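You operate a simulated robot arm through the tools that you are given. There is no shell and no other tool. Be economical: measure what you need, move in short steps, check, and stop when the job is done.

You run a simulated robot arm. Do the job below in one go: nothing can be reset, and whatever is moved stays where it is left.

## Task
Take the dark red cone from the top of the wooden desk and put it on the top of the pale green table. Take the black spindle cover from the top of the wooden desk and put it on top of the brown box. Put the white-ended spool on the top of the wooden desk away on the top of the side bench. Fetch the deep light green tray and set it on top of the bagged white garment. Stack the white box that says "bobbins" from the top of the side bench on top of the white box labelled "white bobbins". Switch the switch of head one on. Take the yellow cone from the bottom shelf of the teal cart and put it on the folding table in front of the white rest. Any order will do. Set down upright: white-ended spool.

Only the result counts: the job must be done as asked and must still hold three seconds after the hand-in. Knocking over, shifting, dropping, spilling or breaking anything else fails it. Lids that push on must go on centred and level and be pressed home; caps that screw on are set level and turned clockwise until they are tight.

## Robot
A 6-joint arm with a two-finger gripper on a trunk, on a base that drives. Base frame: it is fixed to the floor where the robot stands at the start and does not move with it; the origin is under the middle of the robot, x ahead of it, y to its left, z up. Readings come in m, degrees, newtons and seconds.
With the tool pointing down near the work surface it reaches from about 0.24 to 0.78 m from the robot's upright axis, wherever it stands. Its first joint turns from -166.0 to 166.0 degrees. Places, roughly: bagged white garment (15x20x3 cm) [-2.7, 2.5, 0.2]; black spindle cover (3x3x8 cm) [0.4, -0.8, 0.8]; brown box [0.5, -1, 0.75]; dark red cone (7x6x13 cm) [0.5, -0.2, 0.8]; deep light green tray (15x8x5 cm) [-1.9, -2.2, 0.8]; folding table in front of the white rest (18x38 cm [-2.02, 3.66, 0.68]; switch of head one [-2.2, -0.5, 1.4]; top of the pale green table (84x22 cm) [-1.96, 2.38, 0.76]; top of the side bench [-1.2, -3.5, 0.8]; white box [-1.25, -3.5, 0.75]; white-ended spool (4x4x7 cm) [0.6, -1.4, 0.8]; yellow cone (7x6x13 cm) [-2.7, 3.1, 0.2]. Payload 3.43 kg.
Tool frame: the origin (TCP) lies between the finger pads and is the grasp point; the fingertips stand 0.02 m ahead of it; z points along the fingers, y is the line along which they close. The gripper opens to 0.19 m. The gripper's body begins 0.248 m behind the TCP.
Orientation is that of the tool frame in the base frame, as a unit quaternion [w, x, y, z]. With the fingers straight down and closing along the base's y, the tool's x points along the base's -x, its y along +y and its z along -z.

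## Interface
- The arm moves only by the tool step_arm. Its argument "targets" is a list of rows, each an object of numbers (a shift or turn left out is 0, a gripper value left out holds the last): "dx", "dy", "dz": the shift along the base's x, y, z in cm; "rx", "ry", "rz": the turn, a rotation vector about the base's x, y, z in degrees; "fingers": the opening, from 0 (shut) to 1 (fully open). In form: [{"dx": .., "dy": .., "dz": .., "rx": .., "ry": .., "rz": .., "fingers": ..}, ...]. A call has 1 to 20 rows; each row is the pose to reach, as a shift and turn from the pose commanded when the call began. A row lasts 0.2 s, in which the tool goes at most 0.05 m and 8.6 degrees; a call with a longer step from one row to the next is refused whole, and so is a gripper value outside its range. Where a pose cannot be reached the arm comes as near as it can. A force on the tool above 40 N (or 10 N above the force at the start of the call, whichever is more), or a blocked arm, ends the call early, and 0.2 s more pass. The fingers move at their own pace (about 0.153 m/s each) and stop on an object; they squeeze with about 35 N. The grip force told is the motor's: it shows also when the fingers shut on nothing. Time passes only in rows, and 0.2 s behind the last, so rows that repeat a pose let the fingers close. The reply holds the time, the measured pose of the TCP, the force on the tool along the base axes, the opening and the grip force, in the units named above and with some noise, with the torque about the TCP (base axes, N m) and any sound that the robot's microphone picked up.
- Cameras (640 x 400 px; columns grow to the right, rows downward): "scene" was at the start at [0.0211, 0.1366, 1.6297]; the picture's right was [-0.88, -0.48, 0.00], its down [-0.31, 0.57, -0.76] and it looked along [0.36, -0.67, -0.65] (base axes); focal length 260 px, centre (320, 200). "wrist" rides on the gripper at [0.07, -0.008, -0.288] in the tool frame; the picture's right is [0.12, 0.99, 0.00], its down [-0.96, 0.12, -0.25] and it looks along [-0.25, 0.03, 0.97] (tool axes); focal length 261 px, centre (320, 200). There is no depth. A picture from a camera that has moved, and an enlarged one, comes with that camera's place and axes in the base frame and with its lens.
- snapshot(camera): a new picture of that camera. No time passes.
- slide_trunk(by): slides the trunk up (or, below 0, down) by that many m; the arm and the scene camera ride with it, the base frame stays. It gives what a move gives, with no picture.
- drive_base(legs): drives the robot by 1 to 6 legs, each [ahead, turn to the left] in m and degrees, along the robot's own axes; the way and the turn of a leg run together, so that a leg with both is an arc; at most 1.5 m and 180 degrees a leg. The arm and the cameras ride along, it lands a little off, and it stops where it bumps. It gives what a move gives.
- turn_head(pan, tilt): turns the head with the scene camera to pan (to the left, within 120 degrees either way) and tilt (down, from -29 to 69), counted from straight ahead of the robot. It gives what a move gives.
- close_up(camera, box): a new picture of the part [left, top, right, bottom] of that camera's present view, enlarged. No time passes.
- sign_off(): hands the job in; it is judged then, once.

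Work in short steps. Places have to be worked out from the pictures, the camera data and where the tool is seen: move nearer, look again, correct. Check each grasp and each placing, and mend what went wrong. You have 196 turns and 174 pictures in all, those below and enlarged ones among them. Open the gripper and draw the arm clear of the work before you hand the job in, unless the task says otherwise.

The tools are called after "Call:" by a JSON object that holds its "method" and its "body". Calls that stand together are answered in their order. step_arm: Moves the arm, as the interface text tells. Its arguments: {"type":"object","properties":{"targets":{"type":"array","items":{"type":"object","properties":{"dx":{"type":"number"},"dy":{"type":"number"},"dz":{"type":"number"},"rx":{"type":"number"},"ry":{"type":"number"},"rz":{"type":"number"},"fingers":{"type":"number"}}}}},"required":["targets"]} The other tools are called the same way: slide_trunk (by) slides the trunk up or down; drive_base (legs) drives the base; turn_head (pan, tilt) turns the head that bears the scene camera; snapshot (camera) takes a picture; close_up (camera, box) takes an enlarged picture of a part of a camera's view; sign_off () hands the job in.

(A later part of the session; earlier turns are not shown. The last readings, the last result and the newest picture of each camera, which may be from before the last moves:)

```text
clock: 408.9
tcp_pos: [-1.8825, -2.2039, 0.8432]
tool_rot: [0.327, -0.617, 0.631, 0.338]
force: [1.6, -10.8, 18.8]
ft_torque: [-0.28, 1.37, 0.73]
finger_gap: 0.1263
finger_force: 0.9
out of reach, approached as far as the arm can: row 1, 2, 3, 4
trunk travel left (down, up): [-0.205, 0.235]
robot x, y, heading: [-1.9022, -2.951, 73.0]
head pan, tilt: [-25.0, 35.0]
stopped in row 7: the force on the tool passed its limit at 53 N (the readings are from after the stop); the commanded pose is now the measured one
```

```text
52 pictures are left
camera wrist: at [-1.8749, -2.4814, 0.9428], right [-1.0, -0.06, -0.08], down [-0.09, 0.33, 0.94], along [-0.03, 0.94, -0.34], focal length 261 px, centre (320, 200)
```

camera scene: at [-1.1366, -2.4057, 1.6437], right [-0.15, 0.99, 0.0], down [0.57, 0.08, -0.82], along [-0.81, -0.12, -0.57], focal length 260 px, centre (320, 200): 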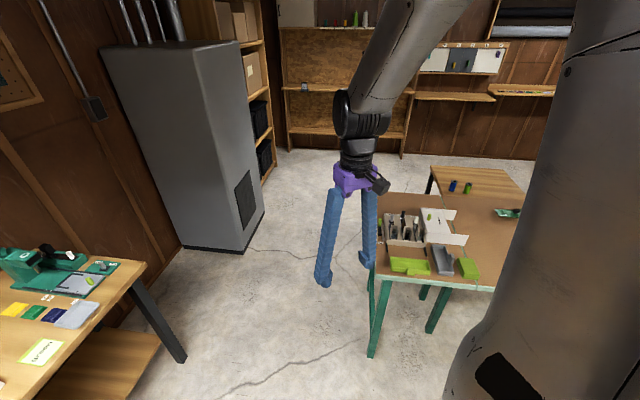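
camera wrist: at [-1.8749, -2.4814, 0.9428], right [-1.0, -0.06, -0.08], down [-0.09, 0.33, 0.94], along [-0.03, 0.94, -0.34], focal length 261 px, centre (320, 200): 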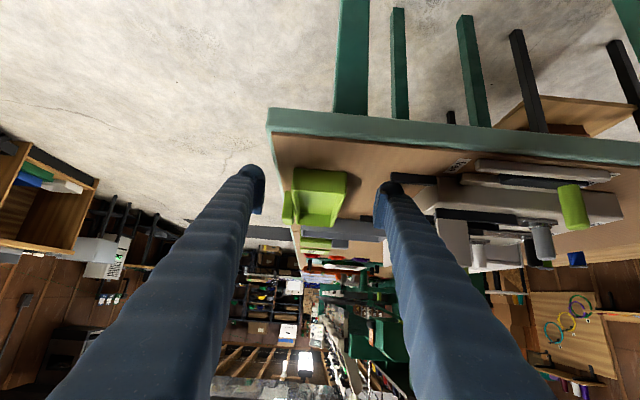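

The fingertip touched the table (surface z≈0.81). I raise 0.5 cm, move in 0.7 cm and close.

Call:
{"method": "step_arm", "body": {"targets": [{"dz": 0.5}, {"dz": 0.5, "dy": 0.7}, {"dz": 0.5, "dy": 0.7, "fingers": 0.5}, {"dz": 0.5, "dy": 0.7, "fingers": 0.35}, {"dz": 0.5, "dy": 0.7, "fingers": 0.25}, {"dz": 0.5, "dy": 0.7, "fingers": 0.25}, {"dz": 0.5, "dy": 0.7, "fingers": 0.25}]}}

Call:
{"method": "close_up", "body": {"camera": "wrist", "box": [220, 120, 420, 260]}}

```text
clock: 410.4
tcp_pos: [-1.8834, -2.196, 0.8468]
tool_rot: [0.328, -0.617, 0.631, 0.338]
force: [-0.4, 4.5, 22.5]
ft_torque: [0.26, -0.76, 0.28]
finger_gap: 0.057
finger_force: 34.8
trunk travel left (down, up): [-0.205, 0.235]
robot x, y, heading: [-1.8998, -2.9493, 72.8]
head pan, tilt: [-25.0, 35.0]
```

```text
2.86 times, centred on (320, 190) of wrist
camera zoom: at [-1.875, -2.4732, 0.9478], right [-1.0, -0.06, -0.08], down [-0.09, 0.33, 0.94], along [-0.03, 0.94, -0.34], focal length 745 px, centre (320, 229)
```

zoom: 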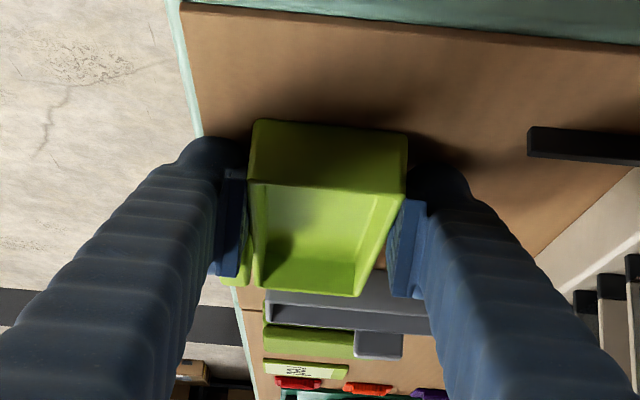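

Gripped across the tray's width (57 mm). I lift 6 cm and check that it comes level.

Call:
{"method": "step_arm", "body": {"targets": [{"dz": 1.5}, {"dz": 3}, {"dz": 4.5}, {"dz": 6}, {"dz": 8}]}}

Call:
{"method": "close_up", "body": {"camera": "wrist", "box": [220, 120, 420, 260]}}

Call:
{"method": "turn_head", "body": {"pan": 10, "tilt": 40}}

Call:
{"method": "snapshot", "body": {"camera": "scene"}}

```text
clock: 411.6
tcp_pos: [-1.8818, -2.1871, 0.9218]
tool_rot: [0.326, -0.617, 0.632, 0.337]
force: [0.0, -0.4, -0.7]
ft_torque: [0.0, 0.02, -0.01]
finger_gap: 0.0569
finger_force: 35.7
out of reach, approached as far as the arm can: row 4, 5
trunk travel left (down, up): [-0.205, 0.235]
robot x, y, heading: [-1.9011, -2.9471, 73.1]
head pan, tilt: [-25.0, 35.0]
```

```text
2.86 times, centred on (320, 190) of wrist
camera zoom: at [-1.8749, -2.4632, 1.0248], right [-1.0, -0.06, -0.08], down [-0.09, 0.34, 0.94], along [-0.03, 0.94, -0.34], focal length 745 px, centre (320, 229)
```

zoom: 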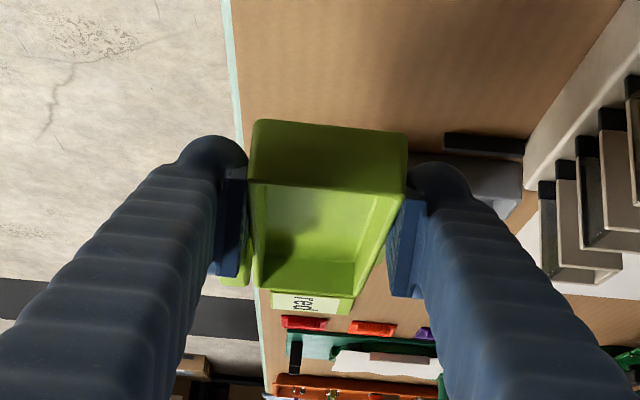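

```text
clock: 412.7
tcp_pos: [-1.8818, -2.1862, 0.9214]
tool_rot: [0.325, -0.618, 0.632, 0.336]
force: [-0.1, -0.2, -0.4]
ft_torque: [-0.01, 0.0, 0.0]
finger_gap: 0.057
finger_force: 35.0
trunk travel left (down, up): [-0.205, 0.235]
robot x, y, heading: [-1.9048, -2.9474, 73.2]
head pan, tilt: [10.0, 40.0]
```

```text
49 pictures are left
camera scene: at [-2.0971, -2.8173, 1.6358], right [0.99, -0.12, 0.0], down [-0.08, -0.64, -0.77], along [0.09, 0.76, -0.64], focal length 260 px, centre (320, 200)
```

scene: 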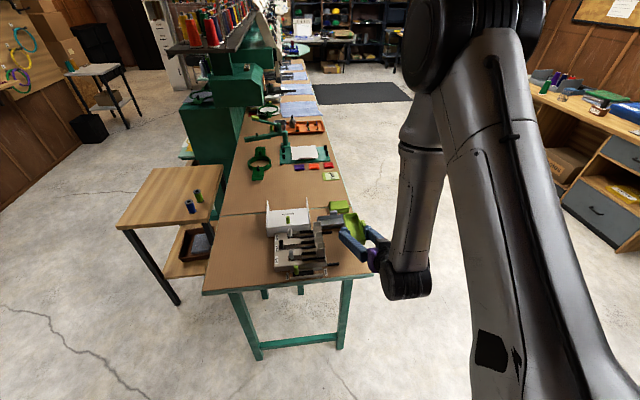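

This view shows open floor behind (west of) the machines – a rear route to the garment. The tray is held level. I look further left.

Call:
{"method": "turn_head", "body": {"pan": 40, "tilt": 20}}

Call:
{"method": "snapshot", "body": {"camera": "scene"}}

```text
clock: 413.6
tcp_pos: [-1.8832, -2.1858, 0.9215]
tool_rot: [0.326, -0.617, 0.632, 0.336]
force: [-0.9, 0.1, -1.0]
ft_torque: [-0.02, 0.0, 0.01]
finger_gap: 0.057
finger_force: 34.5
trunk travel left (down, up): [-0.205, 0.235]
robot x, y, heading: [-1.9036, -2.9495, 73.0]
head pan, tilt: [40.0, 20.0]
```

```text
48 pictures are left
camera scene: at [-2.1439, -2.8158, 1.6672], right [0.92, 0.39, 0.0], down [0.13, -0.32, -0.94], along [-0.37, 0.86, -0.34], focal length 260 px, centre (320, 200)
```

scene: 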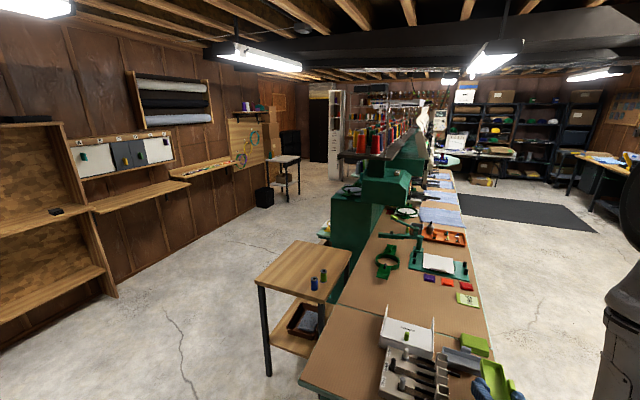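

A wide aisle runs behind the machines. I raise the trunk 0.23 m so the tray clears everything, then turn left and drive around to the west aisle.

Call:
{"method": "slide_trunk", "body": {"by": 0.23}}

Call:
{"method": "drive_base", "body": {"legs": [[0.1, 0], [0, 50]]}}

Call:
{"method": "drive_base", "body": {"legs": [[0, 40]]}}

```text
clock: 416.0
tcp_pos: [-1.8829, -2.185, 1.1513]
tool_rot: [0.326, -0.618, 0.631, 0.336]
force: [0.4, 0.5, -1.2]
ft_torque: [-0.02, 0.01, 0.04]
finger_gap: 0.0571
finger_force: 35.3
trunk travel left (down, up): [-0.435, 0.005]
robot x, y, heading: [-1.9011, -2.9469, 72.9]
head pan, tilt: [40.0, 20.0]
```

```text
clock: 421.1
tcp_pos: [-2.436, -2.341, 1.1542]
tool_rot: [-0.159, 0.823, -0.32, -0.442]
force: [-0.4, 0.1, 0.1]
ft_torque: [0.08, -0.06, -0.16]
finger_gap: 0.0568
finger_force: 34.6
trunk travel left (down, up): [-0.435, 0.005]
robot x, y, heading: [-1.824, -2.8253, 122.2]
head pan, tilt: [40.0, 20.0]
stopped in leg 2: the robot was blocked; the commanded pose is now the measured one
```

```text
clock: 424.3
tcp_pos: [-2.6094, -2.8359, 1.1524]
tool_rot: [0.001, 0.883, -0.023, -0.468]
force: [-0.4, 0.0, -0.2]
ft_torque: [0.04, -0.03, -0.02]
finger_gap: 0.0568
finger_force: 34.9
trunk travel left (down, up): [-0.435, 0.005]
robot x, y, heading: [-1.8156, -2.7846, 161.2]
head pan, tilt: [40.0, 20.0]
```

Call:
{"method": "drive_base", "body": {"legs": [[0, 5], [1.4, 0], [0.3, 0]]}}

Call:
{"method": "drive_base", "body": {"legs": [[0, -45]]}}

Call:
{"method": "turn_head", "body": {"pan": -20, "tilt": 20}}

Call:
{"method": "snapshot", "body": {"camera": "scene"}}

```text
clock: 436.7
tcp_pos: [-4.2642, -2.5016, 1.1534]
tool_rot: [0.021, 0.884, 0.015, -0.468]
force: [0.8, -0.3, -0.4]
ft_torque: [0.03, -0.05, -0.03]
finger_gap: 0.0571
finger_force: 35.0
trunk travel left (down, up): [-0.435, 0.005]
robot x, y, heading: [-3.4771, -2.3806, 166.4]
head pan, tilt: [40.0, 20.0]
```

```text
clock: 440.2
tcp_pos: [-4.1197, -1.9026, 1.1546]
tool_rot: [-0.16, 0.821, -0.326, -0.44]
force: [-0.7, 0.8, -0.3]
ft_torque: [-0.05, -0.02, 0.02]
finger_gap: 0.057
finger_force: 34.9
trunk travel left (down, up): [-0.435, 0.005]
robot x, y, heading: [-3.5239, -2.4002, 121.2]
head pan, tilt: [40.0, 20.0]
```

```text
clock: 441.5
tcp_pos: [-4.1176, -1.9038, 1.1561]
tool_rot: [-0.161, 0.821, -0.327, -0.44]
force: [1.3, 0.5, -0.2]
ft_torque: [-0.07, 0.01, 0.04]
finger_gap: 0.0569
finger_force: 34.4
trunk travel left (down, up): [-0.435, 0.005]
robot x, y, heading: [-3.5207, -2.4015, 121.2]
head pan, tilt: [-20.0, 20.0]
```

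```text
47 pictures are left
camera scene: at [-3.7064, -2.4313, 1.8974], right [0.98, 0.2, 0.0], down [0.07, -0.34, -0.94], along [-0.18, 0.92, -0.34], focal length 260 px, centre (320, 200)
```

scene: 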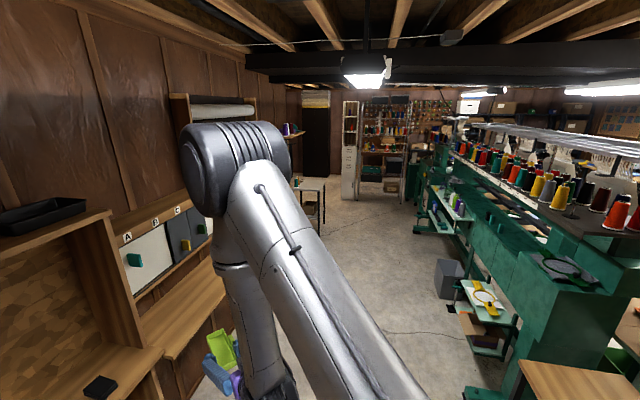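

The aisle is clear along x≈-3.5. I turn to face +y and drive north 4.5 m in legs.

Call:
{"method": "drive_base", "body": {"legs": [[0, -31], [1.5, 0], [1.0, 0]]}}

Call:
{"method": "turn_head", "body": {"pan": -25, "tilt": 30}}

Call:
{"method": "snapshot", "body": {"camera": "scene"}}

```text
clock: 460.6
tcp_pos: [-3.7801, 0.8528, 1.1542]
tool_rot: [-0.274, 0.702, -0.536, -0.38]
force: [0.2, -1.2, -0.5]
ft_torque: [-0.05, 0.0, 0.01]
finger_gap: 0.0571
finger_force: 35.1
trunk travel left (down, up): [-0.435, 0.005]
robot x, y, heading: [-3.5263, 0.1159, 90.1]
head pan, tilt: [-20.0, 20.0]
```

```text
clock: 461.3
tcp_pos: [-3.7813, 0.8524, 1.1559]
tool_rot: [-0.274, 0.702, -0.535, -0.381]
force: [-0.1, 0.9, -0.1]
ft_torque: [-0.03, -0.01, -0.04]
finger_gap: 0.0573
finger_force: 35.2
trunk travel left (down, up): [-0.435, 0.005]
robot x, y, heading: [-3.5255, 0.1185, 90.3]
head pan, tilt: [-25.0, 30.0]
```

```text
46 pictures are left
camera scene: at [-3.6987, 0.1826, 1.8812], right [0.91, -0.42, 0.0], down [-0.21, -0.45, -0.87], along [0.37, 0.79, -0.5], focal length 260 px, centre (320, 200)
```

scene: 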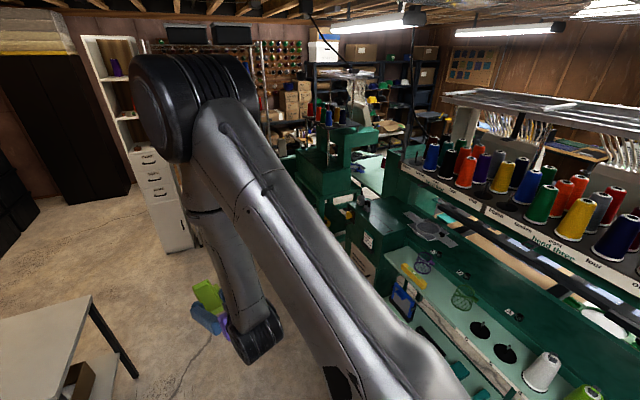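

Call:
{"method": "drive_base", "body": {"legs": [[1.5, 0], [0.4, 0]]}}

Call:
{"method": "turn_head", "body": {"pan": -75, "tilt": 45}}

Call:
{"method": "snapshot", "body": {"camera": "scene"}}

```text
clock: 474.3
tcp_pos: [-3.7911, 2.7421, 1.1526]
tool_rot: [-0.269, 0.707, -0.535, -0.376]
force: [5.2, -9.4, 4.0]
ft_torque: [0.3, 0.03, -0.25]
finger_gap: 0.0572
finger_force: 35.3
trunk travel left (down, up): [-0.435, 0.005]
robot x, y, heading: [-3.5323, 2.0151, 90.5]
head pan, tilt: [-25.0, 30.0]
stopped in leg 2: the force on the tool passed its limit at 54 N (the readings are from after the stop); the commanded pose is now the measured one
```

```text
clock: 475.5
tcp_pos: [-3.7905, 2.7422, 1.152]
tool_rot: [-0.269, 0.707, -0.534, -0.377]
force: [6.9, -16.5, 1.8]
ft_torque: [-0.18, -0.11, -0.27]
finger_gap: 0.0573
finger_force: 34.9
trunk travel left (down, up): [-0.435, 0.005]
robot x, y, heading: [-3.5326, 2.017, 90.6]
head pan, tilt: [-75.0, 45.0]
```

```text
45 pictures are left
camera scene: at [-3.6633, 2.0178, 1.8587], right [0.27, -0.96, 0.0], down [-0.68, -0.19, -0.71], along [0.68, 0.19, -0.71], focal length 260 px, centre (320, 200)
```

scene: 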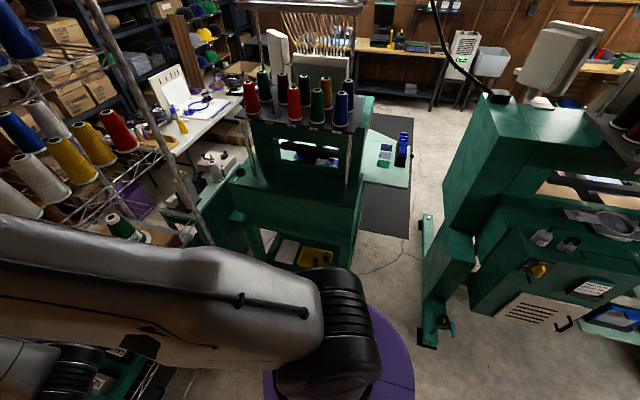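

The tray just touched the wire rack ahead; I back off 0.25 m at once. The rear view shows the garment on the low shelf at about (-2.67, 2.56), openly accessible from behind.

Call:
{"method": "drive_base", "body": {"legs": [[-0.25, 0]]}}

Call:
{"method": "turn_head", "body": {"pan": -20, "tilt": 40}}

Call:
{"method": "snapshot", "body": {"camera": "scene"}}

Call:
{"method": "snapshot", "body": {"camera": "wrist"}}

```text
clock: 477.8
tcp_pos: [-3.7859, 2.4925, 1.1521]
tool_rot: [-0.269, 0.706, -0.536, -0.375]
force: [0.4, 0.4, 0.0]
ft_torque: [-0.02, 0.0, -0.01]
finger_gap: 0.0573
finger_force: 35.1
trunk travel left (down, up): [-0.435, 0.005]
robot x, y, heading: [-3.5311, 1.7612, 90.5]
head pan, tilt: [-75.0, 45.0]
```

```text
clock: 479.0
tcp_pos: [-3.7856, 2.4925, 1.1515]
tool_rot: [-0.269, 0.706, -0.535, -0.377]
force: [-0.6, -0.2, 0.1]
ft_torque: [-0.08, 0.0, -0.01]
finger_gap: 0.0569
finger_force: 34.8
trunk travel left (down, up): [-0.435, 0.005]
robot x, y, heading: [-3.5299, 1.7624, 90.4]
head pan, tilt: [-20.0, 40.0]
```

```text
44 pictures are left
camera scene: at [-3.7113, 1.8263, 1.8658], right [0.94, -0.34, 0.0], down [-0.22, -0.61, -0.77], along [0.26, 0.72, -0.64], focal length 260 px, centre (320, 200)
```

scene: 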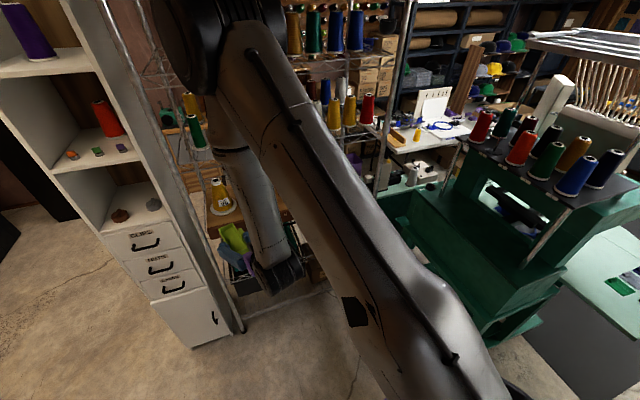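

```text
43 pictures are left
camera wrist: at [-3.6976, 2.2311, 1.2582], right [-0.94, -0.34, -0.08], down [-0.19, 0.31, 0.93], along [-0.3, 0.89, -0.35], focal length 261 px, centre (320, 200)
```

wrist: 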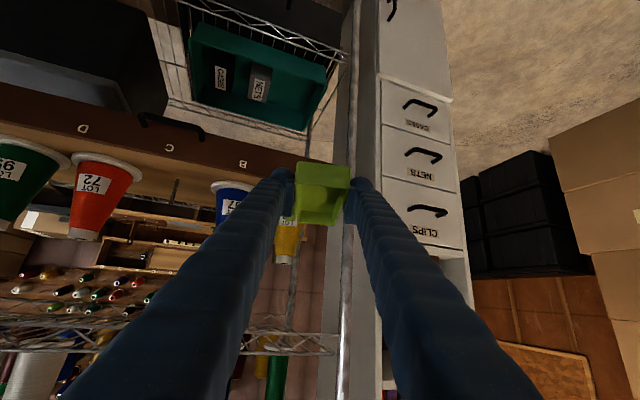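

Call:
{"method": "close_up", "body": {"camera": "wrist", "box": [220, 120, 420, 260]}}

Call:
{"method": "close_up", "body": {"camera": "scene", "box": [170, 90, 300, 310]}}

```text
2.86 times, centred on (320, 190) of wrist
camera zoom: at [-3.6976, 2.2311, 1.2582], right [-0.94, -0.34, -0.08], down [-0.19, 0.31, 0.93], along [-0.3, 0.89, -0.35], focal length 745 px, centre (320, 229)
```

zoom: 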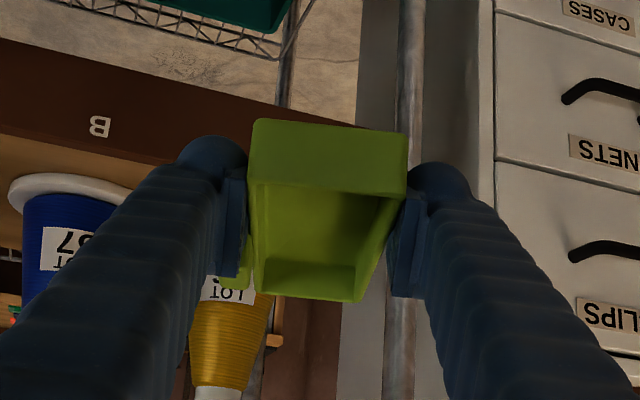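

```text
1.82 times, centred on (235, 200) of scene
camera zoom: at [-3.7113, 1.8263, 1.8658], right [0.94, -0.34, 0.0], down [-0.22, -0.61, -0.77], along [0.26, 0.72, -0.64], focal length 472 px, centre (474, 200)
```

zoom: 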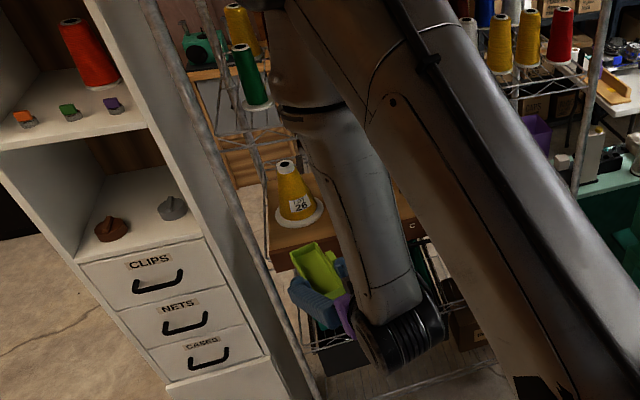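

Tray is unchanged in the grip and the rack's items stand. To turn safely in the aisle I fold the arm in: tool back to vertical, closer to the robot (the tray is empty).

Call:
{"method": "step_arm", "body": {"targets": [{"rx": -6, "ry": -1.9, "dx": 1, "dy": -3}, {"rx": -12, "ry": -3.7, "dx": 2, "dy": -6}, {"rx": -18, "ry": -5.6, "dx": 3.5, "dy": -9.5}, {"rx": -24, "ry": -7.5, "dx": 5, "dy": -13}, {"rx": -30, "ry": -9.4, "dx": 6.5, "dy": -17}, {"rx": -36, "ry": -11.2, "dx": 8, "dy": -21}, {"rx": -42, "ry": -13.1, "dx": 9, "dy": -25}, {"rx": -48, "ry": -15, "dx": 10, "dy": -28}, {"rx": -52.5, "ry": -16.4, "dx": 11, "dy": -30.5}]}}

Call:
{"method": "drive_base", "body": {"legs": [[0, -45]]}}

Call:
{"method": "drive_base", "body": {"legs": [[0, -45]]}}

```text
clock: 481.0
tcp_pos: [-3.6718, 2.1877, 1.1534]
tool_rot: [-0.001, 0.797, -0.604, 0.001]
force: [0.2, 0.0, 0.4]
ft_torque: [-0.04, 0.01, 0.02]
finger_gap: 0.057
finger_force: 35.1
out of reach, approached as far as the arm can: row 7, 8
trunk travel left (down, up): [-0.435, 0.005]
robot x, y, heading: [-3.5284, 1.7633, 90.4]
head pan, tilt: [-20.0, 40.0]
```

```text
clock: 484.5
tcp_pos: [-3.3263, 2.1649, 1.1536]
tool_rot: [0.002, -0.501, 0.865, -0.001]
force: [0.4, 0.5, 0.0]
ft_torque: [-0.03, 0.02, -0.02]
finger_gap: 0.0573
finger_force: 35.3
trunk travel left (down, up): [-0.435, 0.005]
robot x, y, heading: [-3.5608, 1.7923, 45.0]
head pan, tilt: [-20.0, 40.0]
```

```text
clock: 487.9
tcp_pos: [-3.1348, 1.8973, 1.1541]
tool_rot: [0.001, -0.14, 0.99, -0.002]
force: [-0.8, -0.4, 0.0]
ft_torque: [0.0, -0.05, 0.0]
finger_gap: 0.0571
finger_force: 35.0
trunk travel left (down, up): [-0.435, 0.005]
robot x, y, heading: [-3.5598, 1.8349, 1.4]
head pan, tilt: [-20.0, 40.0]
```

Call:
{"method": "drive_base", "body": {"legs": [[-0.3, 0], [0, 50]]}}

Call:
{"method": "drive_base", "body": {"legs": [[0.6, 0]]}}

Call:
{"method": "drive_base", "body": {"legs": [[0, -48]]}}

Call:
{"method": "turn_head", "body": {"pan": 0, "tilt": 50}}

Call:
{"method": "snapshot", "body": {"camera": "scene"}}

```text
clock: 493.9
tcp_pos: [-3.6326, 2.198, 1.1556]
tool_rot: [0.002, -0.546, 0.838, -0.002]
force: [0.0, -0.2, 0.1]
ft_torque: [-0.03, 0.01, 0.02]
finger_gap: 0.0571
finger_force: 35.1
trunk travel left (down, up): [-0.435, 0.005]
robot x, y, heading: [-3.8233, 1.8016, 51.0]
head pan, tilt: [-20.0, 40.0]
```

```text
clock: 498.4
tcp_pos: [-3.2645, 2.6644, 1.1558]
tool_rot: [0.001, -0.55, 0.835, -0.001]
force: [-0.1, 0.6, -1.3]
ft_torque: [-0.01, 0.06, 0.0]
finger_gap: 0.0574
finger_force: 35.0
trunk travel left (down, up): [-0.435, 0.005]
robot x, y, heading: [-3.4534, 2.2709, 51.6]
head pan, tilt: [-20.0, 40.0]
```

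```text
clock: 502.1
tcp_pos: [-3.0296, 2.3922, 1.1552]
tool_rot: [0.001, -0.16, 0.987, -0.001]
force: [-0.7, 0.4, -0.3]
ft_torque: [-0.05, -0.02, 0.0]
finger_gap: 0.057
finger_force: 35.2
trunk travel left (down, up): [-0.435, 0.005]
robot x, y, heading: [-3.4527, 2.3172, 3.5]
head pan, tilt: [-20.0, 40.0]
```

```text
clock: 502.9
tcp_pos: [-3.0273, 2.3918, 1.1558]
tool_rot: [0.001, -0.16, 0.987, 0.0]
force: [0.3, -0.7, -0.4]
ft_torque: [0.14, -0.01, 0.02]
finger_gap: 0.0569
finger_force: 34.6
trunk travel left (down, up): [-0.435, 0.005]
robot x, y, heading: [-3.4505, 2.3176, 3.3]
head pan, tilt: [0.0, 50.0]
```

```text
40 pictures are left
camera scene: at [-3.4052, 2.5323, 1.8519], right [0.06, -1.0, 0.0], down [-0.76, -0.05, -0.64], along [0.64, 0.04, -0.77], focal length 260 px, centre (320, 200)
```

scene: 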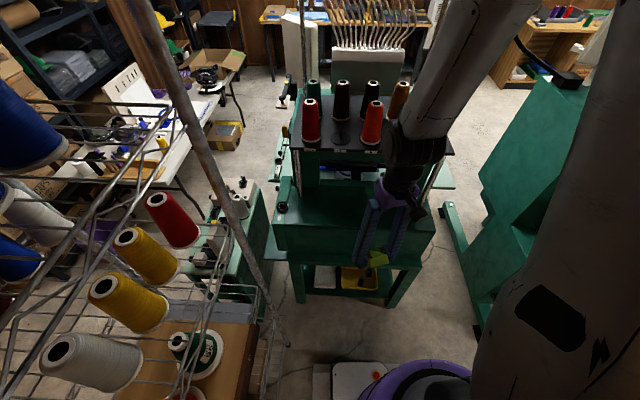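

Call:
{"method": "close_up", "body": {"camera": "scene", "box": [250, 210, 450, 340]}}

```text
3.08 times, centred on (350, 275) of scene
camera zoom: at [-3.4052, 2.5323, 1.8519], right [0.06, -1.0, 0.0], down [-0.76, -0.05, -0.64], along [0.64, 0.04, -0.77], focal length 799 px, centre (228, -31)
```

zoom: 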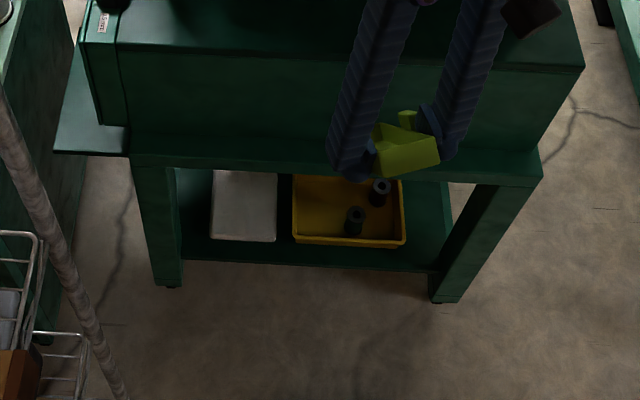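

Now I see it clearly: garment centre ≈(-2.665, 2.537), opening under the beam from z≈0.2 to 0.6, left post inner edge y≈2.66. I back up 0.38 m, lower the trunk fully, and re-pitch the tool outward.

Call:
{"method": "drive_base", "body": {"legs": [[-0.38, 0]]}}

Call:
{"method": "slide_trunk", "body": {"by": -0.43}}

Call:
{"method": "step_arm", "body": {"targets": [{"rx": 2.5, "ry": -7.5, "dx": 4, "dy": 1.3}, {"rx": 5, "ry": -15, "dx": 8, "dy": 2.6, "dz": -2}, {"rx": 7.5, "ry": -22.5, "dx": 12, "dy": 4, "dz": -4}, {"rx": 10, "ry": -30, "dx": 16, "dy": 5.3, "dz": -6}, {"rx": 12.5, "ry": -37.5, "dx": 20, "dy": 6.6, "dz": -8}, {"rx": 15, "ry": -45, "dx": 24, "dy": 8, "dz": -10}, {"rx": 17.4, "ry": -52.2, "dx": 28, "dy": 9, "dz": -13}, {"rx": 17.4, "ry": -52.2, "dx": 30, "dy": 9.5, "dz": -17}, {"rx": 17.4, "ry": -52.2, "dx": 31, "dy": 9.8, "dz": -21}, {"rx": 17.4, "ry": -52.2, "dx": 32, "dy": 10, "dz": -25}]}}

Call:
{"method": "snapshot", "body": {"camera": "wrist"}}

```text
clock: 506.0
tcp_pos: [-3.4115, 2.3693, 1.157]
tool_rot: [0.002, -0.161, 0.987, -0.002]
force: [-0.3, 0.3, -1.1]
ft_torque: [-0.01, -0.06, -0.03]
finger_gap: 0.057
finger_force: 35.1
trunk travel left (down, up): [-0.435, 0.005]
robot x, y, heading: [-3.8349, 2.2945, 3.6]
head pan, tilt: [0.0, 50.0]
```

```text
refused: -0.43 is not a number from -0.4 to 0.4
```

```text
refused: row 7 steps farther than a row can; nothing moved
```

```text
38 pictures are left
camera wrist: at [-3.477, 2.3397, 1.4434], right [-0.43, 0.9, 0.0], down [0.87, 0.42, 0.25], along [0.23, 0.1, -0.97], focal length 261 px, centre (320, 200)
```

wrist: 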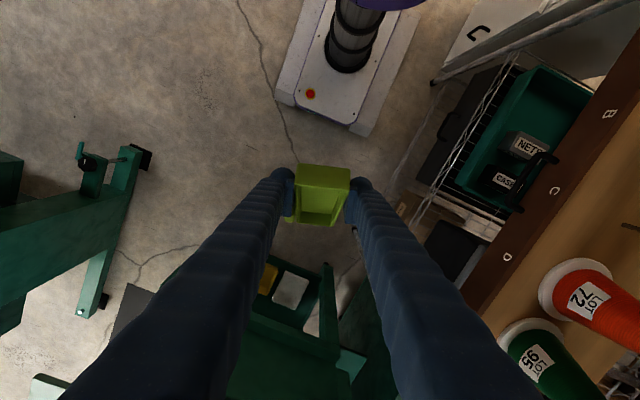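

Limits: slide at most 0.4, and finer rows. I redo both.

Call:
{"method": "slide_trunk", "body": {"by": -0.4}}

Call:
{"method": "step_arm", "body": {"targets": [{"rx": 2.5, "ry": -7.5, "dx": 3.5, "dy": 1.2}, {"rx": 5, "ry": -15, "dx": 7, "dy": 2.4, "dz": -1}, {"rx": 7.5, "ry": -22.5, "dx": 11, "dy": 3.6, "dz": -2}, {"rx": 10, "ry": -30, "dx": 15, "dy": 5, "dz": -3}, {"rx": 12.5, "ry": -37.5, "dx": 19, "dy": 6.3, "dz": -4}, {"rx": 15, "ry": -45, "dx": 23, "dy": 7.6, "dz": -6}, {"rx": 17.4, "ry": -52.2, "dx": 27, "dy": 9, "dz": -8}, {"rx": 17.4, "ry": -52.2, "dx": 29, "dy": 9.5, "dz": -12}, {"rx": 17.4, "ry": -52.2, "dx": 30, "dy": 9.8, "dz": -16}, {"rx": 17.4, "ry": -52.2, "dx": 31, "dy": 10, "dz": -20}, {"rx": 17.4, "ry": -52.2, "dx": 31, "dy": 10, "dz": -24}, {"rx": 17.4, "ry": -52.2, "dx": 31, "dy": 10, "dz": -28}, {"rx": 17.4, "ry": -52.2, "dx": 31, "dy": 10, "dz": -32}, {"rx": 17.4, "ry": -52.2, "dx": 31, "dy": 10, "dz": -36}]}}

Call:
{"method": "snapshot", "body": {"camera": "wrist"}}

```text
clock: 509.9
tcp_pos: [-3.4114, 2.3694, 0.757]
tool_rot: [0.001, -0.161, 0.987, -0.002]
force: [-0.3, -0.5, -0.8]
ft_torque: [-0.02, 0.02, 0.0]
finger_gap: 0.0572
finger_force: 34.7
trunk travel left (down, up): [-0.035, 0.405]
robot x, y, heading: [-3.834, 2.2927, 3.8]
head pan, tilt: [0.0, 50.0]
```

```text
clock: 512.9
tcp_pos: [-3.0386, 2.4991, 0.3967]
tool_rot: [0.421, -0.093, 0.889, 0.155]
force: [0.0, -0.6, 0.3]
ft_torque: [-0.05, 0.09, 0.03]
finger_gap: 0.057
finger_force: 35.2
out of reach, approached as far as the arm can: row 2, 3, 4, 5, 6, 7, 8, 9, 10, 11, 12, 13, 14
trunk travel left (down, up): [-0.035, 0.405]
robot x, y, heading: [-3.8357, 2.2935, 3.5]
head pan, tilt: [0.0, 50.0]
```

```text
37 pictures are left
camera wrist: at [-3.2872, 2.3873, 0.5124], right [-0.37, 0.92, 0.1], down [0.39, 0.05, 0.92], along [0.84, 0.38, -0.38], focal length 261 px, centre (320, 200)
```

wrist: 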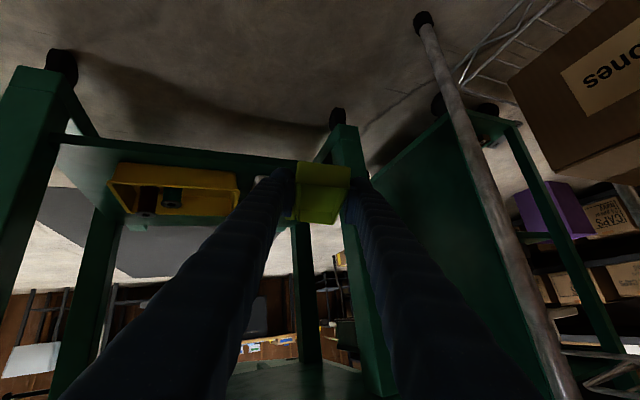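

The pose drifted: tray rolled about 11° and 2° nose-down. I correct the orientation in place.

Call:
{"method": "step_arm", "body": {"targets": [{"rx": -3.2, "ry": -2.3, "rz": 2.85}, {"rx": -6.3, "ry": -4.7, "rz": 5.7}, {"rx": -9.4, "ry": -7, "rz": 8.55}, {"rx": -9.4, "ry": -7, "rz": 8.55}]}}

Call:
{"method": "snapshot", "body": {"camera": "wrist"}}

Call:
{"method": "snapshot", "body": {"camera": "scene"}}

```text
clock: 513.9
tcp_pos: [-3.039, 2.4985, 0.3971]
tool_rot: [0.419, -0.093, 0.89, 0.155]
force: [0.0, 0.9, -0.8]
ft_torque: [-0.04, -0.04, 0.01]
finger_gap: 0.0569
finger_force: 35.2
out of reach, approached as far as the arm can: row 1, 2, 3, 4
trunk travel left (down, up): [-0.035, 0.405]
robot x, y, heading: [-3.8327, 2.2962, 3.8]
head pan, tilt: [0.0, 50.0]
```

```text
36 pictures are left
camera wrist: at [-3.2873, 2.3874, 0.5128], right [-0.37, 0.92, 0.1], down [0.4, 0.06, 0.92], along [0.84, 0.38, -0.39], focal length 261 px, centre (320, 200)
```

wrist: 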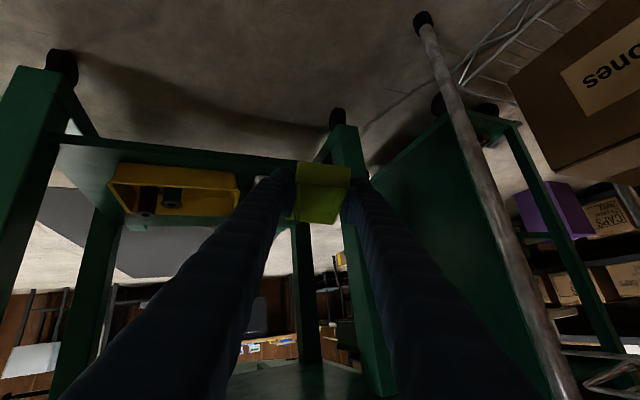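

```text
35 pictures are left
camera scene: at [-3.7881, 2.5101, 1.4517], right [0.06, -1.0, 0.0], down [-0.77, -0.05, -0.64], along [0.64, 0.04, -0.77], focal length 260 px, centre (320, 200)
```

scene: 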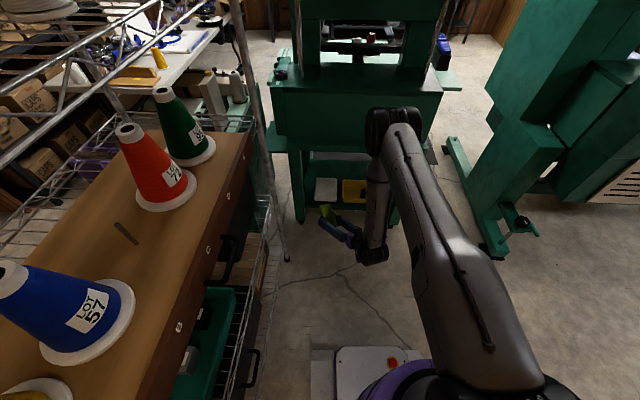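

The arm is at its fold limit at this radius. I extend outward ~10 cm while applying the same correction.

Call:
{"method": "step_arm", "body": {"targets": [{"dx": 3, "dy": 0.8}, {"dx": 6, "dy": 1.6, "rx": -3.2, "ry": -2.3, "rz": 2.85}, {"dx": 9, "dy": 2.4, "rx": -6.3, "ry": -4.7, "rz": 5.7}, {"dx": 11, "dy": 3, "rx": -9.4, "ry": -7, "rz": 8.55}, {"dx": 11, "dy": 3, "rx": -9.4, "ry": -7, "rz": 8.55}]}}

```text
clock: 515.1
tcp_pos: [-2.9257, 2.5299, 0.3992]
tool_rot: [0.428, -0.153, 0.878, 0.147]
force: [-0.8, 0.3, -1.0]
ft_torque: [0.05, 0.01, -0.01]
finger_gap: 0.0566
finger_force: 35.4
out of reach, approached as far as the arm can: row 2, 3, 4, 5
trunk travel left (down, up): [-0.035, 0.405]
robot x, y, heading: [-3.8343, 2.2921, 3.8]
head pan, tilt: [0.0, 50.0]
```

The tool's azimuth differs from the arm's radial line by 14°, which causes the roll. I turn the tool to the radial direction and level it.

Call:
{"method": "step_arm", "body": {"targets": [{"rx": -2.1, "ry": -1.4, "rz": -2.8}, {"rx": -4.2, "ry": -2.7, "rz": -5.7}, {"rx": -6.3, "ry": -4.1, "rz": -8.5}, {"rx": -6.3, "ry": -4.1, "rz": -8.5}]}}

Call:
{"method": "snapshot", "body": {"camera": "wrist"}}

```text
clock: 516.1
tcp_pos: [-2.9139, 2.5346, 0.3974]
tool_rot: [0.432, -0.134, 0.882, 0.134]
force: [0.0, 0.3, -0.9]
ft_torque: [0.0, 0.01, 0.02]
finger_gap: 0.0566
finger_force: 35.2
out of reach, approached as far as the arm can: row 1, 2, 3, 4
trunk travel left (down, up): [-0.035, 0.405]
robot x, y, heading: [-3.8326, 2.2939, 3.8]
head pan, tilt: [0.0, 50.0]
```

```text
34 pictures are left
camera wrist: at [-3.1616, 2.4183, 0.5098], right [-0.42, 0.91, 0.02], down [0.35, 0.14, 0.93], along [0.84, 0.4, -0.37], focal length 261 px, centre (320, 200)
```

wrist: 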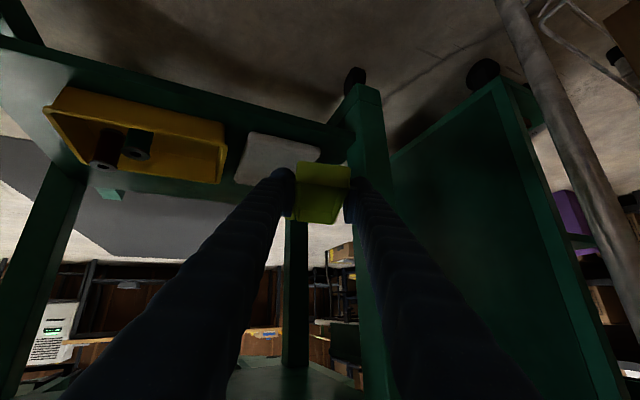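

The residual roll is ~7°, small enough to settle flat on release. The garment top is at z≈0.23. I test lowering here to TCP z≈0.31 before inserting.

Call:
{"method": "step_arm", "body": {"targets": [{"dz": -3}, {"dz": -6}, {"dz": -8.5}, {"dz": -8.5}]}}

Call:
{"method": "snapshot", "body": {"camera": "wrist"}}

```text
clock: 517.1
tcp_pos: [-2.9143, 2.5363, 0.3121]
tool_rot: [0.432, -0.134, 0.882, 0.133]
force: [0.0, -0.5, 0.0]
ft_torque: [0.02, 0.06, -0.01]
finger_gap: 0.0568
finger_force: 35.0
trunk travel left (down, up): [-0.035, 0.405]
robot x, y, heading: [-3.8341, 2.2929, 3.6]
head pan, tilt: [0.0, 50.0]
```

```text
33 pictures are left
camera wrist: at [-3.1617, 2.4185, 0.4234], right [-0.42, 0.91, 0.02], down [0.35, 0.14, 0.93], along [0.84, 0.4, -0.37], focal length 261 px, centre (320, 200)
```

wrist: 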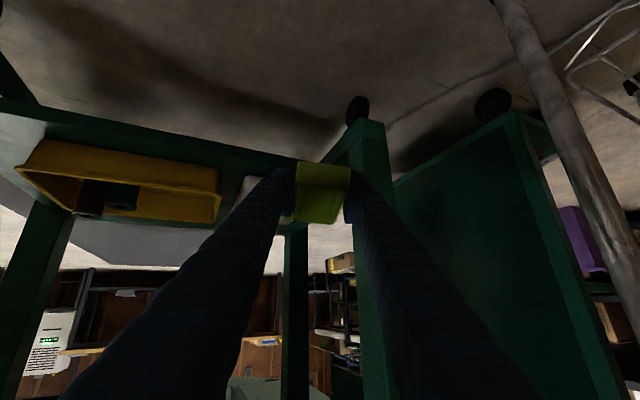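

At this height it's within reach again. I apply the remaining roll correction and shift 3.5 cm in -y for centring.

Call:
{"method": "step_arm", "body": {"targets": [{"rx": -2, "ry": -1, "rz": 1.7, "dy": -1.2}, {"rx": -4, "ry": -2, "rz": 3.4, "dy": -2.4}, {"rx": -6.1, "ry": -3, "rz": 5, "dy": -3.5}, {"rx": -6.1, "ry": -3, "rz": 5, "dy": -3.5}]}}

Call:
{"method": "close_up", "body": {"camera": "scene", "box": [270, 140, 420, 270]}}

```text
clock: 518.1
tcp_pos: [-2.8901, 2.5117, 0.3089]
tool_rot: [0.427, -0.169, 0.878, 0.136]
force: [0.1, -0.1, -0.6]
ft_torque: [0.01, 0.02, 0.03]
finger_gap: 0.0567
finger_force: 35.0
out of reach, approached as far as the arm can: row 1, 2, 3, 4
trunk travel left (down, up): [-0.035, 0.405]
robot x, y, heading: [-3.833, 2.2904, 3.6]
head pan, tilt: [0.0, 50.0]
```

```text
3.08 times, centred on (345, 205) of scene
camera zoom: at [-3.788, 2.51, 1.4517], right [0.06, -1.0, 0.0], down [-0.77, -0.05, -0.64], along [0.64, 0.04, -0.77], focal length 799 px, centre (243, 185)
```

zoom: 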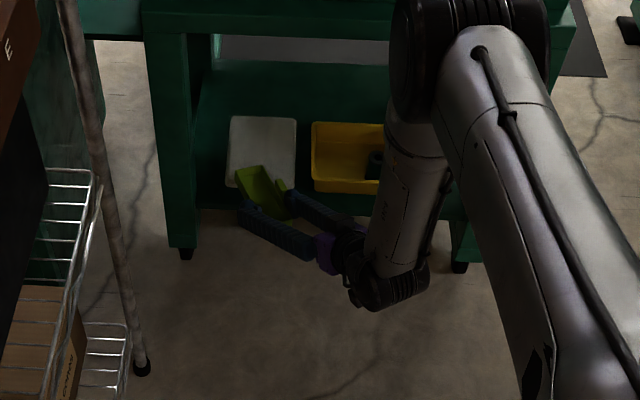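

Tilt is down to ~5° and position is good. I drive in 0.19 m over the garment.

Call:
{"method": "drive_base", "body": {"legs": [[0.19, 0]]}}

Call:
{"method": "close_up", "body": {"camera": "scene", "box": [250, 150, 400, 300]}}

Call:
{"method": "snapshot", "body": {"camera": "wrist"}}

```text
clock: 520.0
tcp_pos: [-2.6975, 2.5269, 0.3096]
tool_rot: [0.428, -0.17, 0.877, 0.137]
force: [0.7, -0.4, -0.1]
ft_torque: [-0.02, 0.07, -0.02]
finger_gap: 0.0569
finger_force: 34.8
trunk travel left (down, up): [-0.035, 0.405]
robot x, y, heading: [-3.641, 2.3044, 4.1]
head pan, tilt: [0.0, 50.0]
```

```text
2.67 times, centred on (325, 225) of scene
camera zoom: at [-3.5968, 2.5225, 1.4517], right [0.07, -1.0, 0.0], down [-0.77, -0.05, -0.64], along [0.64, 0.04, -0.77], focal length 693 px, centre (307, 133)
```

zoom: 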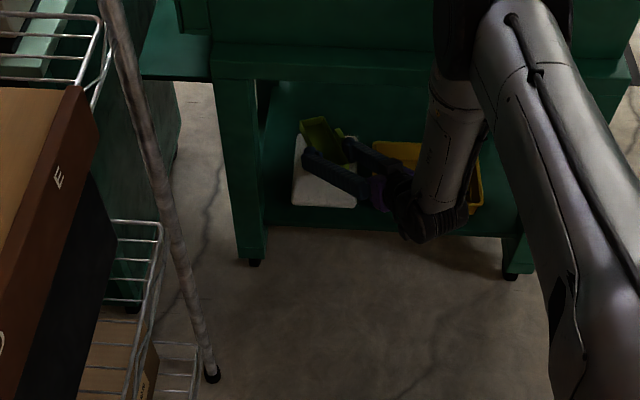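

```text
30 pictures are left
camera wrist: at [-2.9375, 2.3956, 0.4243], right [-0.48, 0.88, 0.0], down [0.33, 0.18, 0.92], along [0.81, 0.45, -0.38], focal length 261 px, centre (320, 200)
```

wrist: 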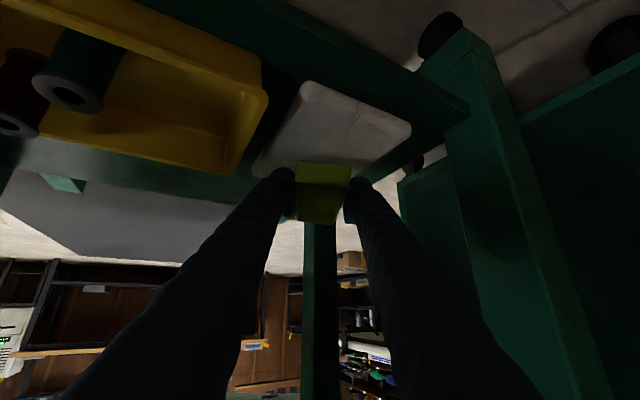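

The tray is centred above the garment. I lower in small steps to contact.

Call:
{"method": "step_arm", "body": {"targets": [{"dz": -1}, {"dz": -1.8}, {"dz": -2.5}, {"dz": -3.1}, {"dz": -3.7}, {"dz": -4.3}, {"dz": -4.9}]}}

Call:
{"method": "snapshot", "body": {"camera": "wrist"}}

```text
clock: 521.3
tcp_pos: [-2.6904, 2.5277, 0.2792]
tool_rot: [0.434, -0.171, 0.874, 0.137]
force: [3.4, 0.4, 11.1]
ft_torque: [-0.35, -0.24, 0.1]
finger_gap: 0.057
finger_force: 34.6
trunk travel left (down, up): [-0.035, 0.405]
robot x, y, heading: [-3.639, 2.3079, 3.9]
head pan, tilt: [0.0, 50.0]
stopped in row 6: the force on the tool passed its limit at 45 N (the readings are from after the stop); the commanded pose is now the measured one
```

```text
29 pictures are left
camera wrist: at [-2.9317, 2.3962, 0.3898], right [-0.48, 0.88, -0.01], down [0.32, 0.18, 0.93], along [0.82, 0.45, -0.37], focal length 261 px, centre (320, 200)
```

wrist: 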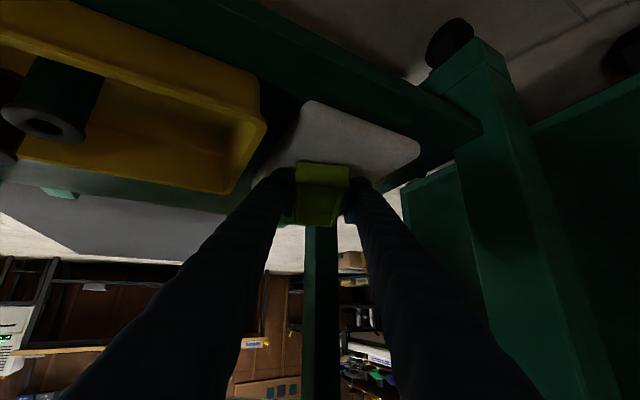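

Call:
{"method": "close_up", "body": {"camera": "wrist", "box": [240, 80, 440, 240]}}

Call:
{"method": "close_up", "body": {"camera": "scene", "box": [290, 170, 380, 250]}}

```text
2.50 times, centred on (340, 160) of wrist
camera zoom: at [-2.9317, 2.3962, 0.3898], right [-0.48, 0.88, -0.01], down [0.32, 0.18, 0.93], along [0.82, 0.45, -0.37], focal length 652 px, centre (270, 300)
```

zoom: 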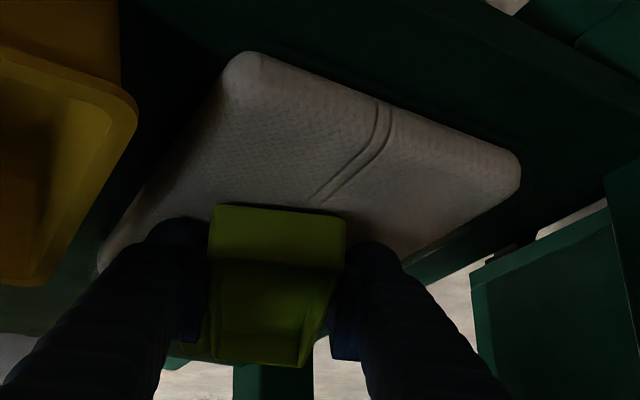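

```text
5.00 times, centred on (335, 210) of scene
camera zoom: at [-3.5977, 2.5223, 1.4516], right [0.07, -1.0, 0.0], down [-0.76, -0.05, -0.64], along [0.64, 0.04, -0.77], focal length 1299 px, centre (245, 150)
```

zoom: 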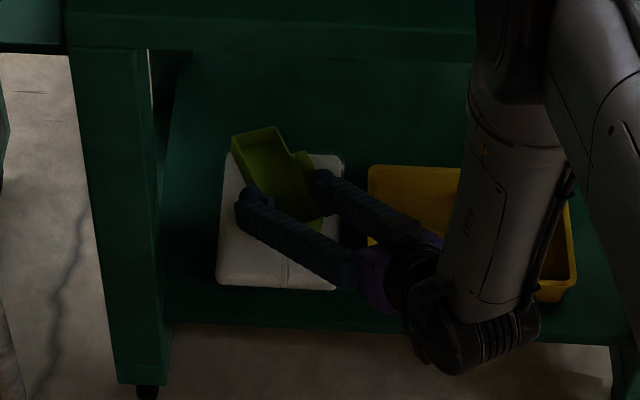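

The tray's base lies fully on the garment. I open only slightly (bin is near), then lift straight up.

Call:
{"method": "step_arm", "body": {"targets": [{"dz": 0.2}, {"dz": 0.2, "fingers": 0.36}, {"dz": 0.2, "fingers": 0.4}, {"dz": 0.2, "fingers": 0.42}, {"dz": 0.2, "fingers": 0.42}]}}

Call:
{"method": "close_up", "body": {"camera": "wrist", "box": [240, 80, 440, 240]}}

```text
clock: 522.5
tcp_pos: [-2.6938, 2.5283, 0.279]
tool_rot: [0.432, -0.171, 0.875, 0.137]
force: [0.8, 4.1, 13.4]
ft_torque: [-0.54, -0.31, 0.1]
finger_gap: 0.0775
finger_force: 0.0
trunk travel left (down, up): [-0.035, 0.405]
robot x, y, heading: [-3.643, 2.3057, 3.8]
head pan, tilt: [0.0, 50.0]
```

```text
2.50 times, centred on (340, 160) of wrist
camera zoom: at [-2.9335, 2.3965, 0.3911], right [-0.48, 0.88, 0.0], down [0.32, 0.18, 0.93], along [0.81, 0.45, -0.37], focal length 652 px, centre (270, 300)
```

zoom: 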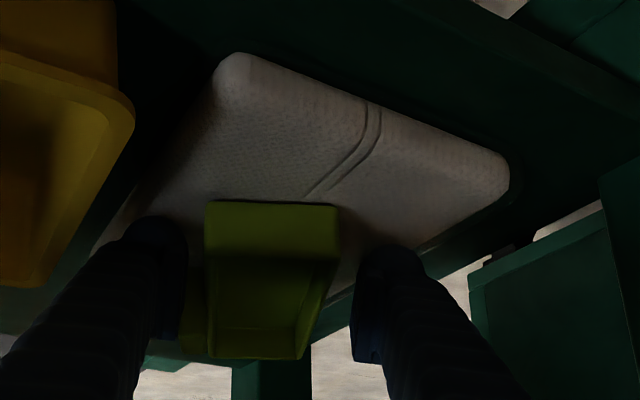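

Released; the tray sits on the garment. I lift straight up 9 cm, then check.

Call:
{"method": "step_arm", "body": {"targets": [{"dz": 1.5}, {"dz": 3}, {"dz": 4.5}, {"dz": 6}, {"dz": 7.5}, {"dz": 9}]}}

Call:
{"method": "snapshot", "body": {"camera": "wrist"}}

Call:
{"method": "close_up", "body": {"camera": "scene", "box": [290, 170, 380, 250]}}

```text
clock: 523.9
tcp_pos: [-2.6926, 2.5269, 0.3673]
tool_rot: [0.432, -0.17, 0.875, 0.138]
force: [0.6, -0.3, 0.1]
ft_torque: [0.04, -0.05, 0.01]
finger_gap: 0.0799
finger_force: 0.1
trunk travel left (down, up): [-0.035, 0.405]
robot x, y, heading: [-3.6404, 2.307, 3.6]
head pan, tilt: [0.0, 50.0]
```

```text
25 pictures are left
camera wrist: at [-2.9331, 2.3954, 0.4798], right [-0.48, 0.88, 0.0], down [0.33, 0.18, 0.93], along [0.81, 0.45, -0.37], focal length 261 px, centre (320, 200)
```

wrist: 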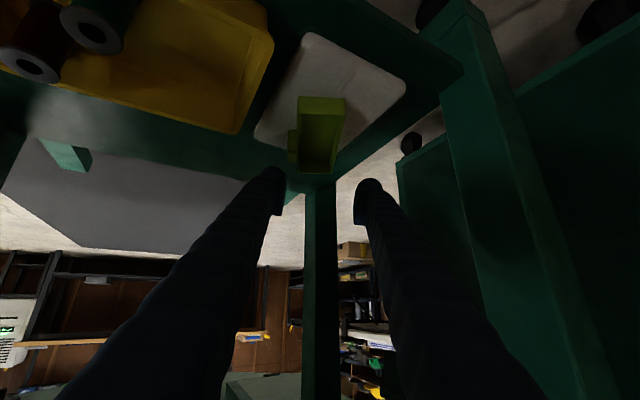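

```text
5.00 times, centred on (335, 210) of scene
camera zoom: at [-3.5965, 2.5225, 1.4517], right [0.07, -1.0, 0.0], down [-0.77, -0.05, -0.64], along [0.64, 0.04, -0.77], focal length 1299 px, centre (245, 150)
```

zoom: 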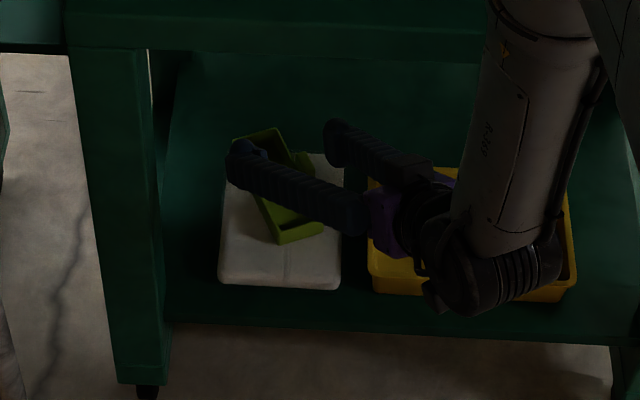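

The tray rests flat on the bagged garment. I back the base out 0.32 m and verify with the scene camera.

Call:
{"method": "drive_base", "body": {"legs": [[-0.32, 0]]}}

Call:
{"method": "snapshot", "body": {"camera": "wrist"}}

Call:
{"method": "turn_head", "body": {"pan": 5, "tilt": 40}}

Call:
{"method": "snapshot", "body": {"camera": "scene"}}

```text
clock: 526.7
tcp_pos: [-3.0123, 2.5086, 0.3677]
tool_rot: [0.43, -0.172, 0.875, 0.14]
force: [-0.2, 0.1, 0.0]
ft_torque: [0.0, 0.02, 0.01]
finger_gap: 0.08
finger_force: 0.1
trunk travel left (down, up): [-0.035, 0.405]
robot x, y, heading: [-3.9582, 2.2845, 4.4]
head pan, tilt: [0.0, 50.0]
```

```text
23 pictures are left
camera wrist: at [-3.2528, 2.3764, 0.4797], right [-0.49, 0.87, 0.0], down [0.33, 0.18, 0.93], along [0.81, 0.45, -0.37], focal length 261 px, centre (320, 200)
```

wrist: 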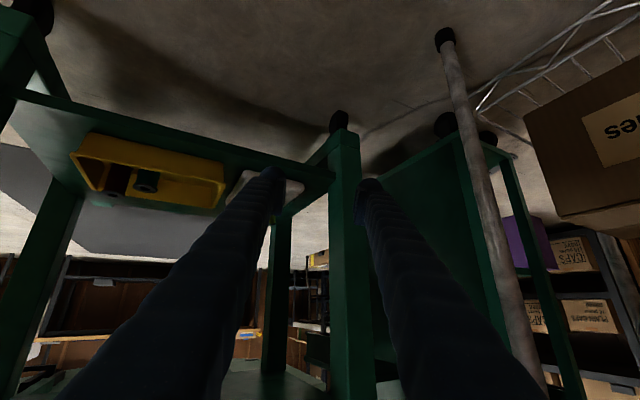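

```text
clock: 527.4
tcp_pos: [-3.014, 2.509, 0.3681]
tool_rot: [0.431, -0.172, 0.875, 0.139]
force: [0.3, 0.0, 0.2]
ft_torque: [-0.01, 0.0, -0.02]
finger_gap: 0.0799
finger_force: 0.0
trunk travel left (down, up): [-0.035, 0.405]
robot x, y, heading: [-3.9614, 2.2831, 4.4]
head pan, tilt: [5.0, 40.0]
```

```text
22 pictures are left
camera scene: at [-3.9099, 2.5087, 1.4658], right [0.16, -0.99, 0.0], down [-0.64, -0.1, -0.77], along [0.76, 0.12, -0.64], focal length 260 px, centre (320, 200)
```

scene: 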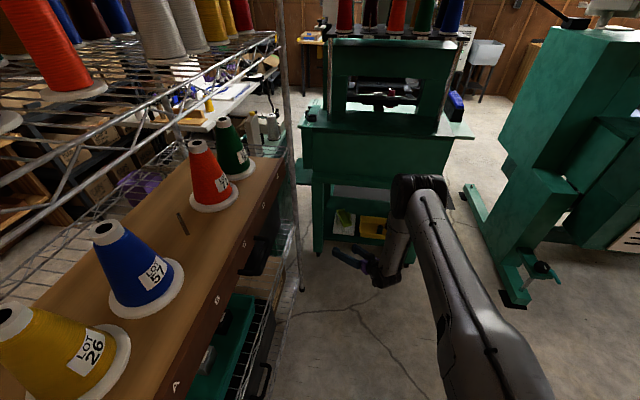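

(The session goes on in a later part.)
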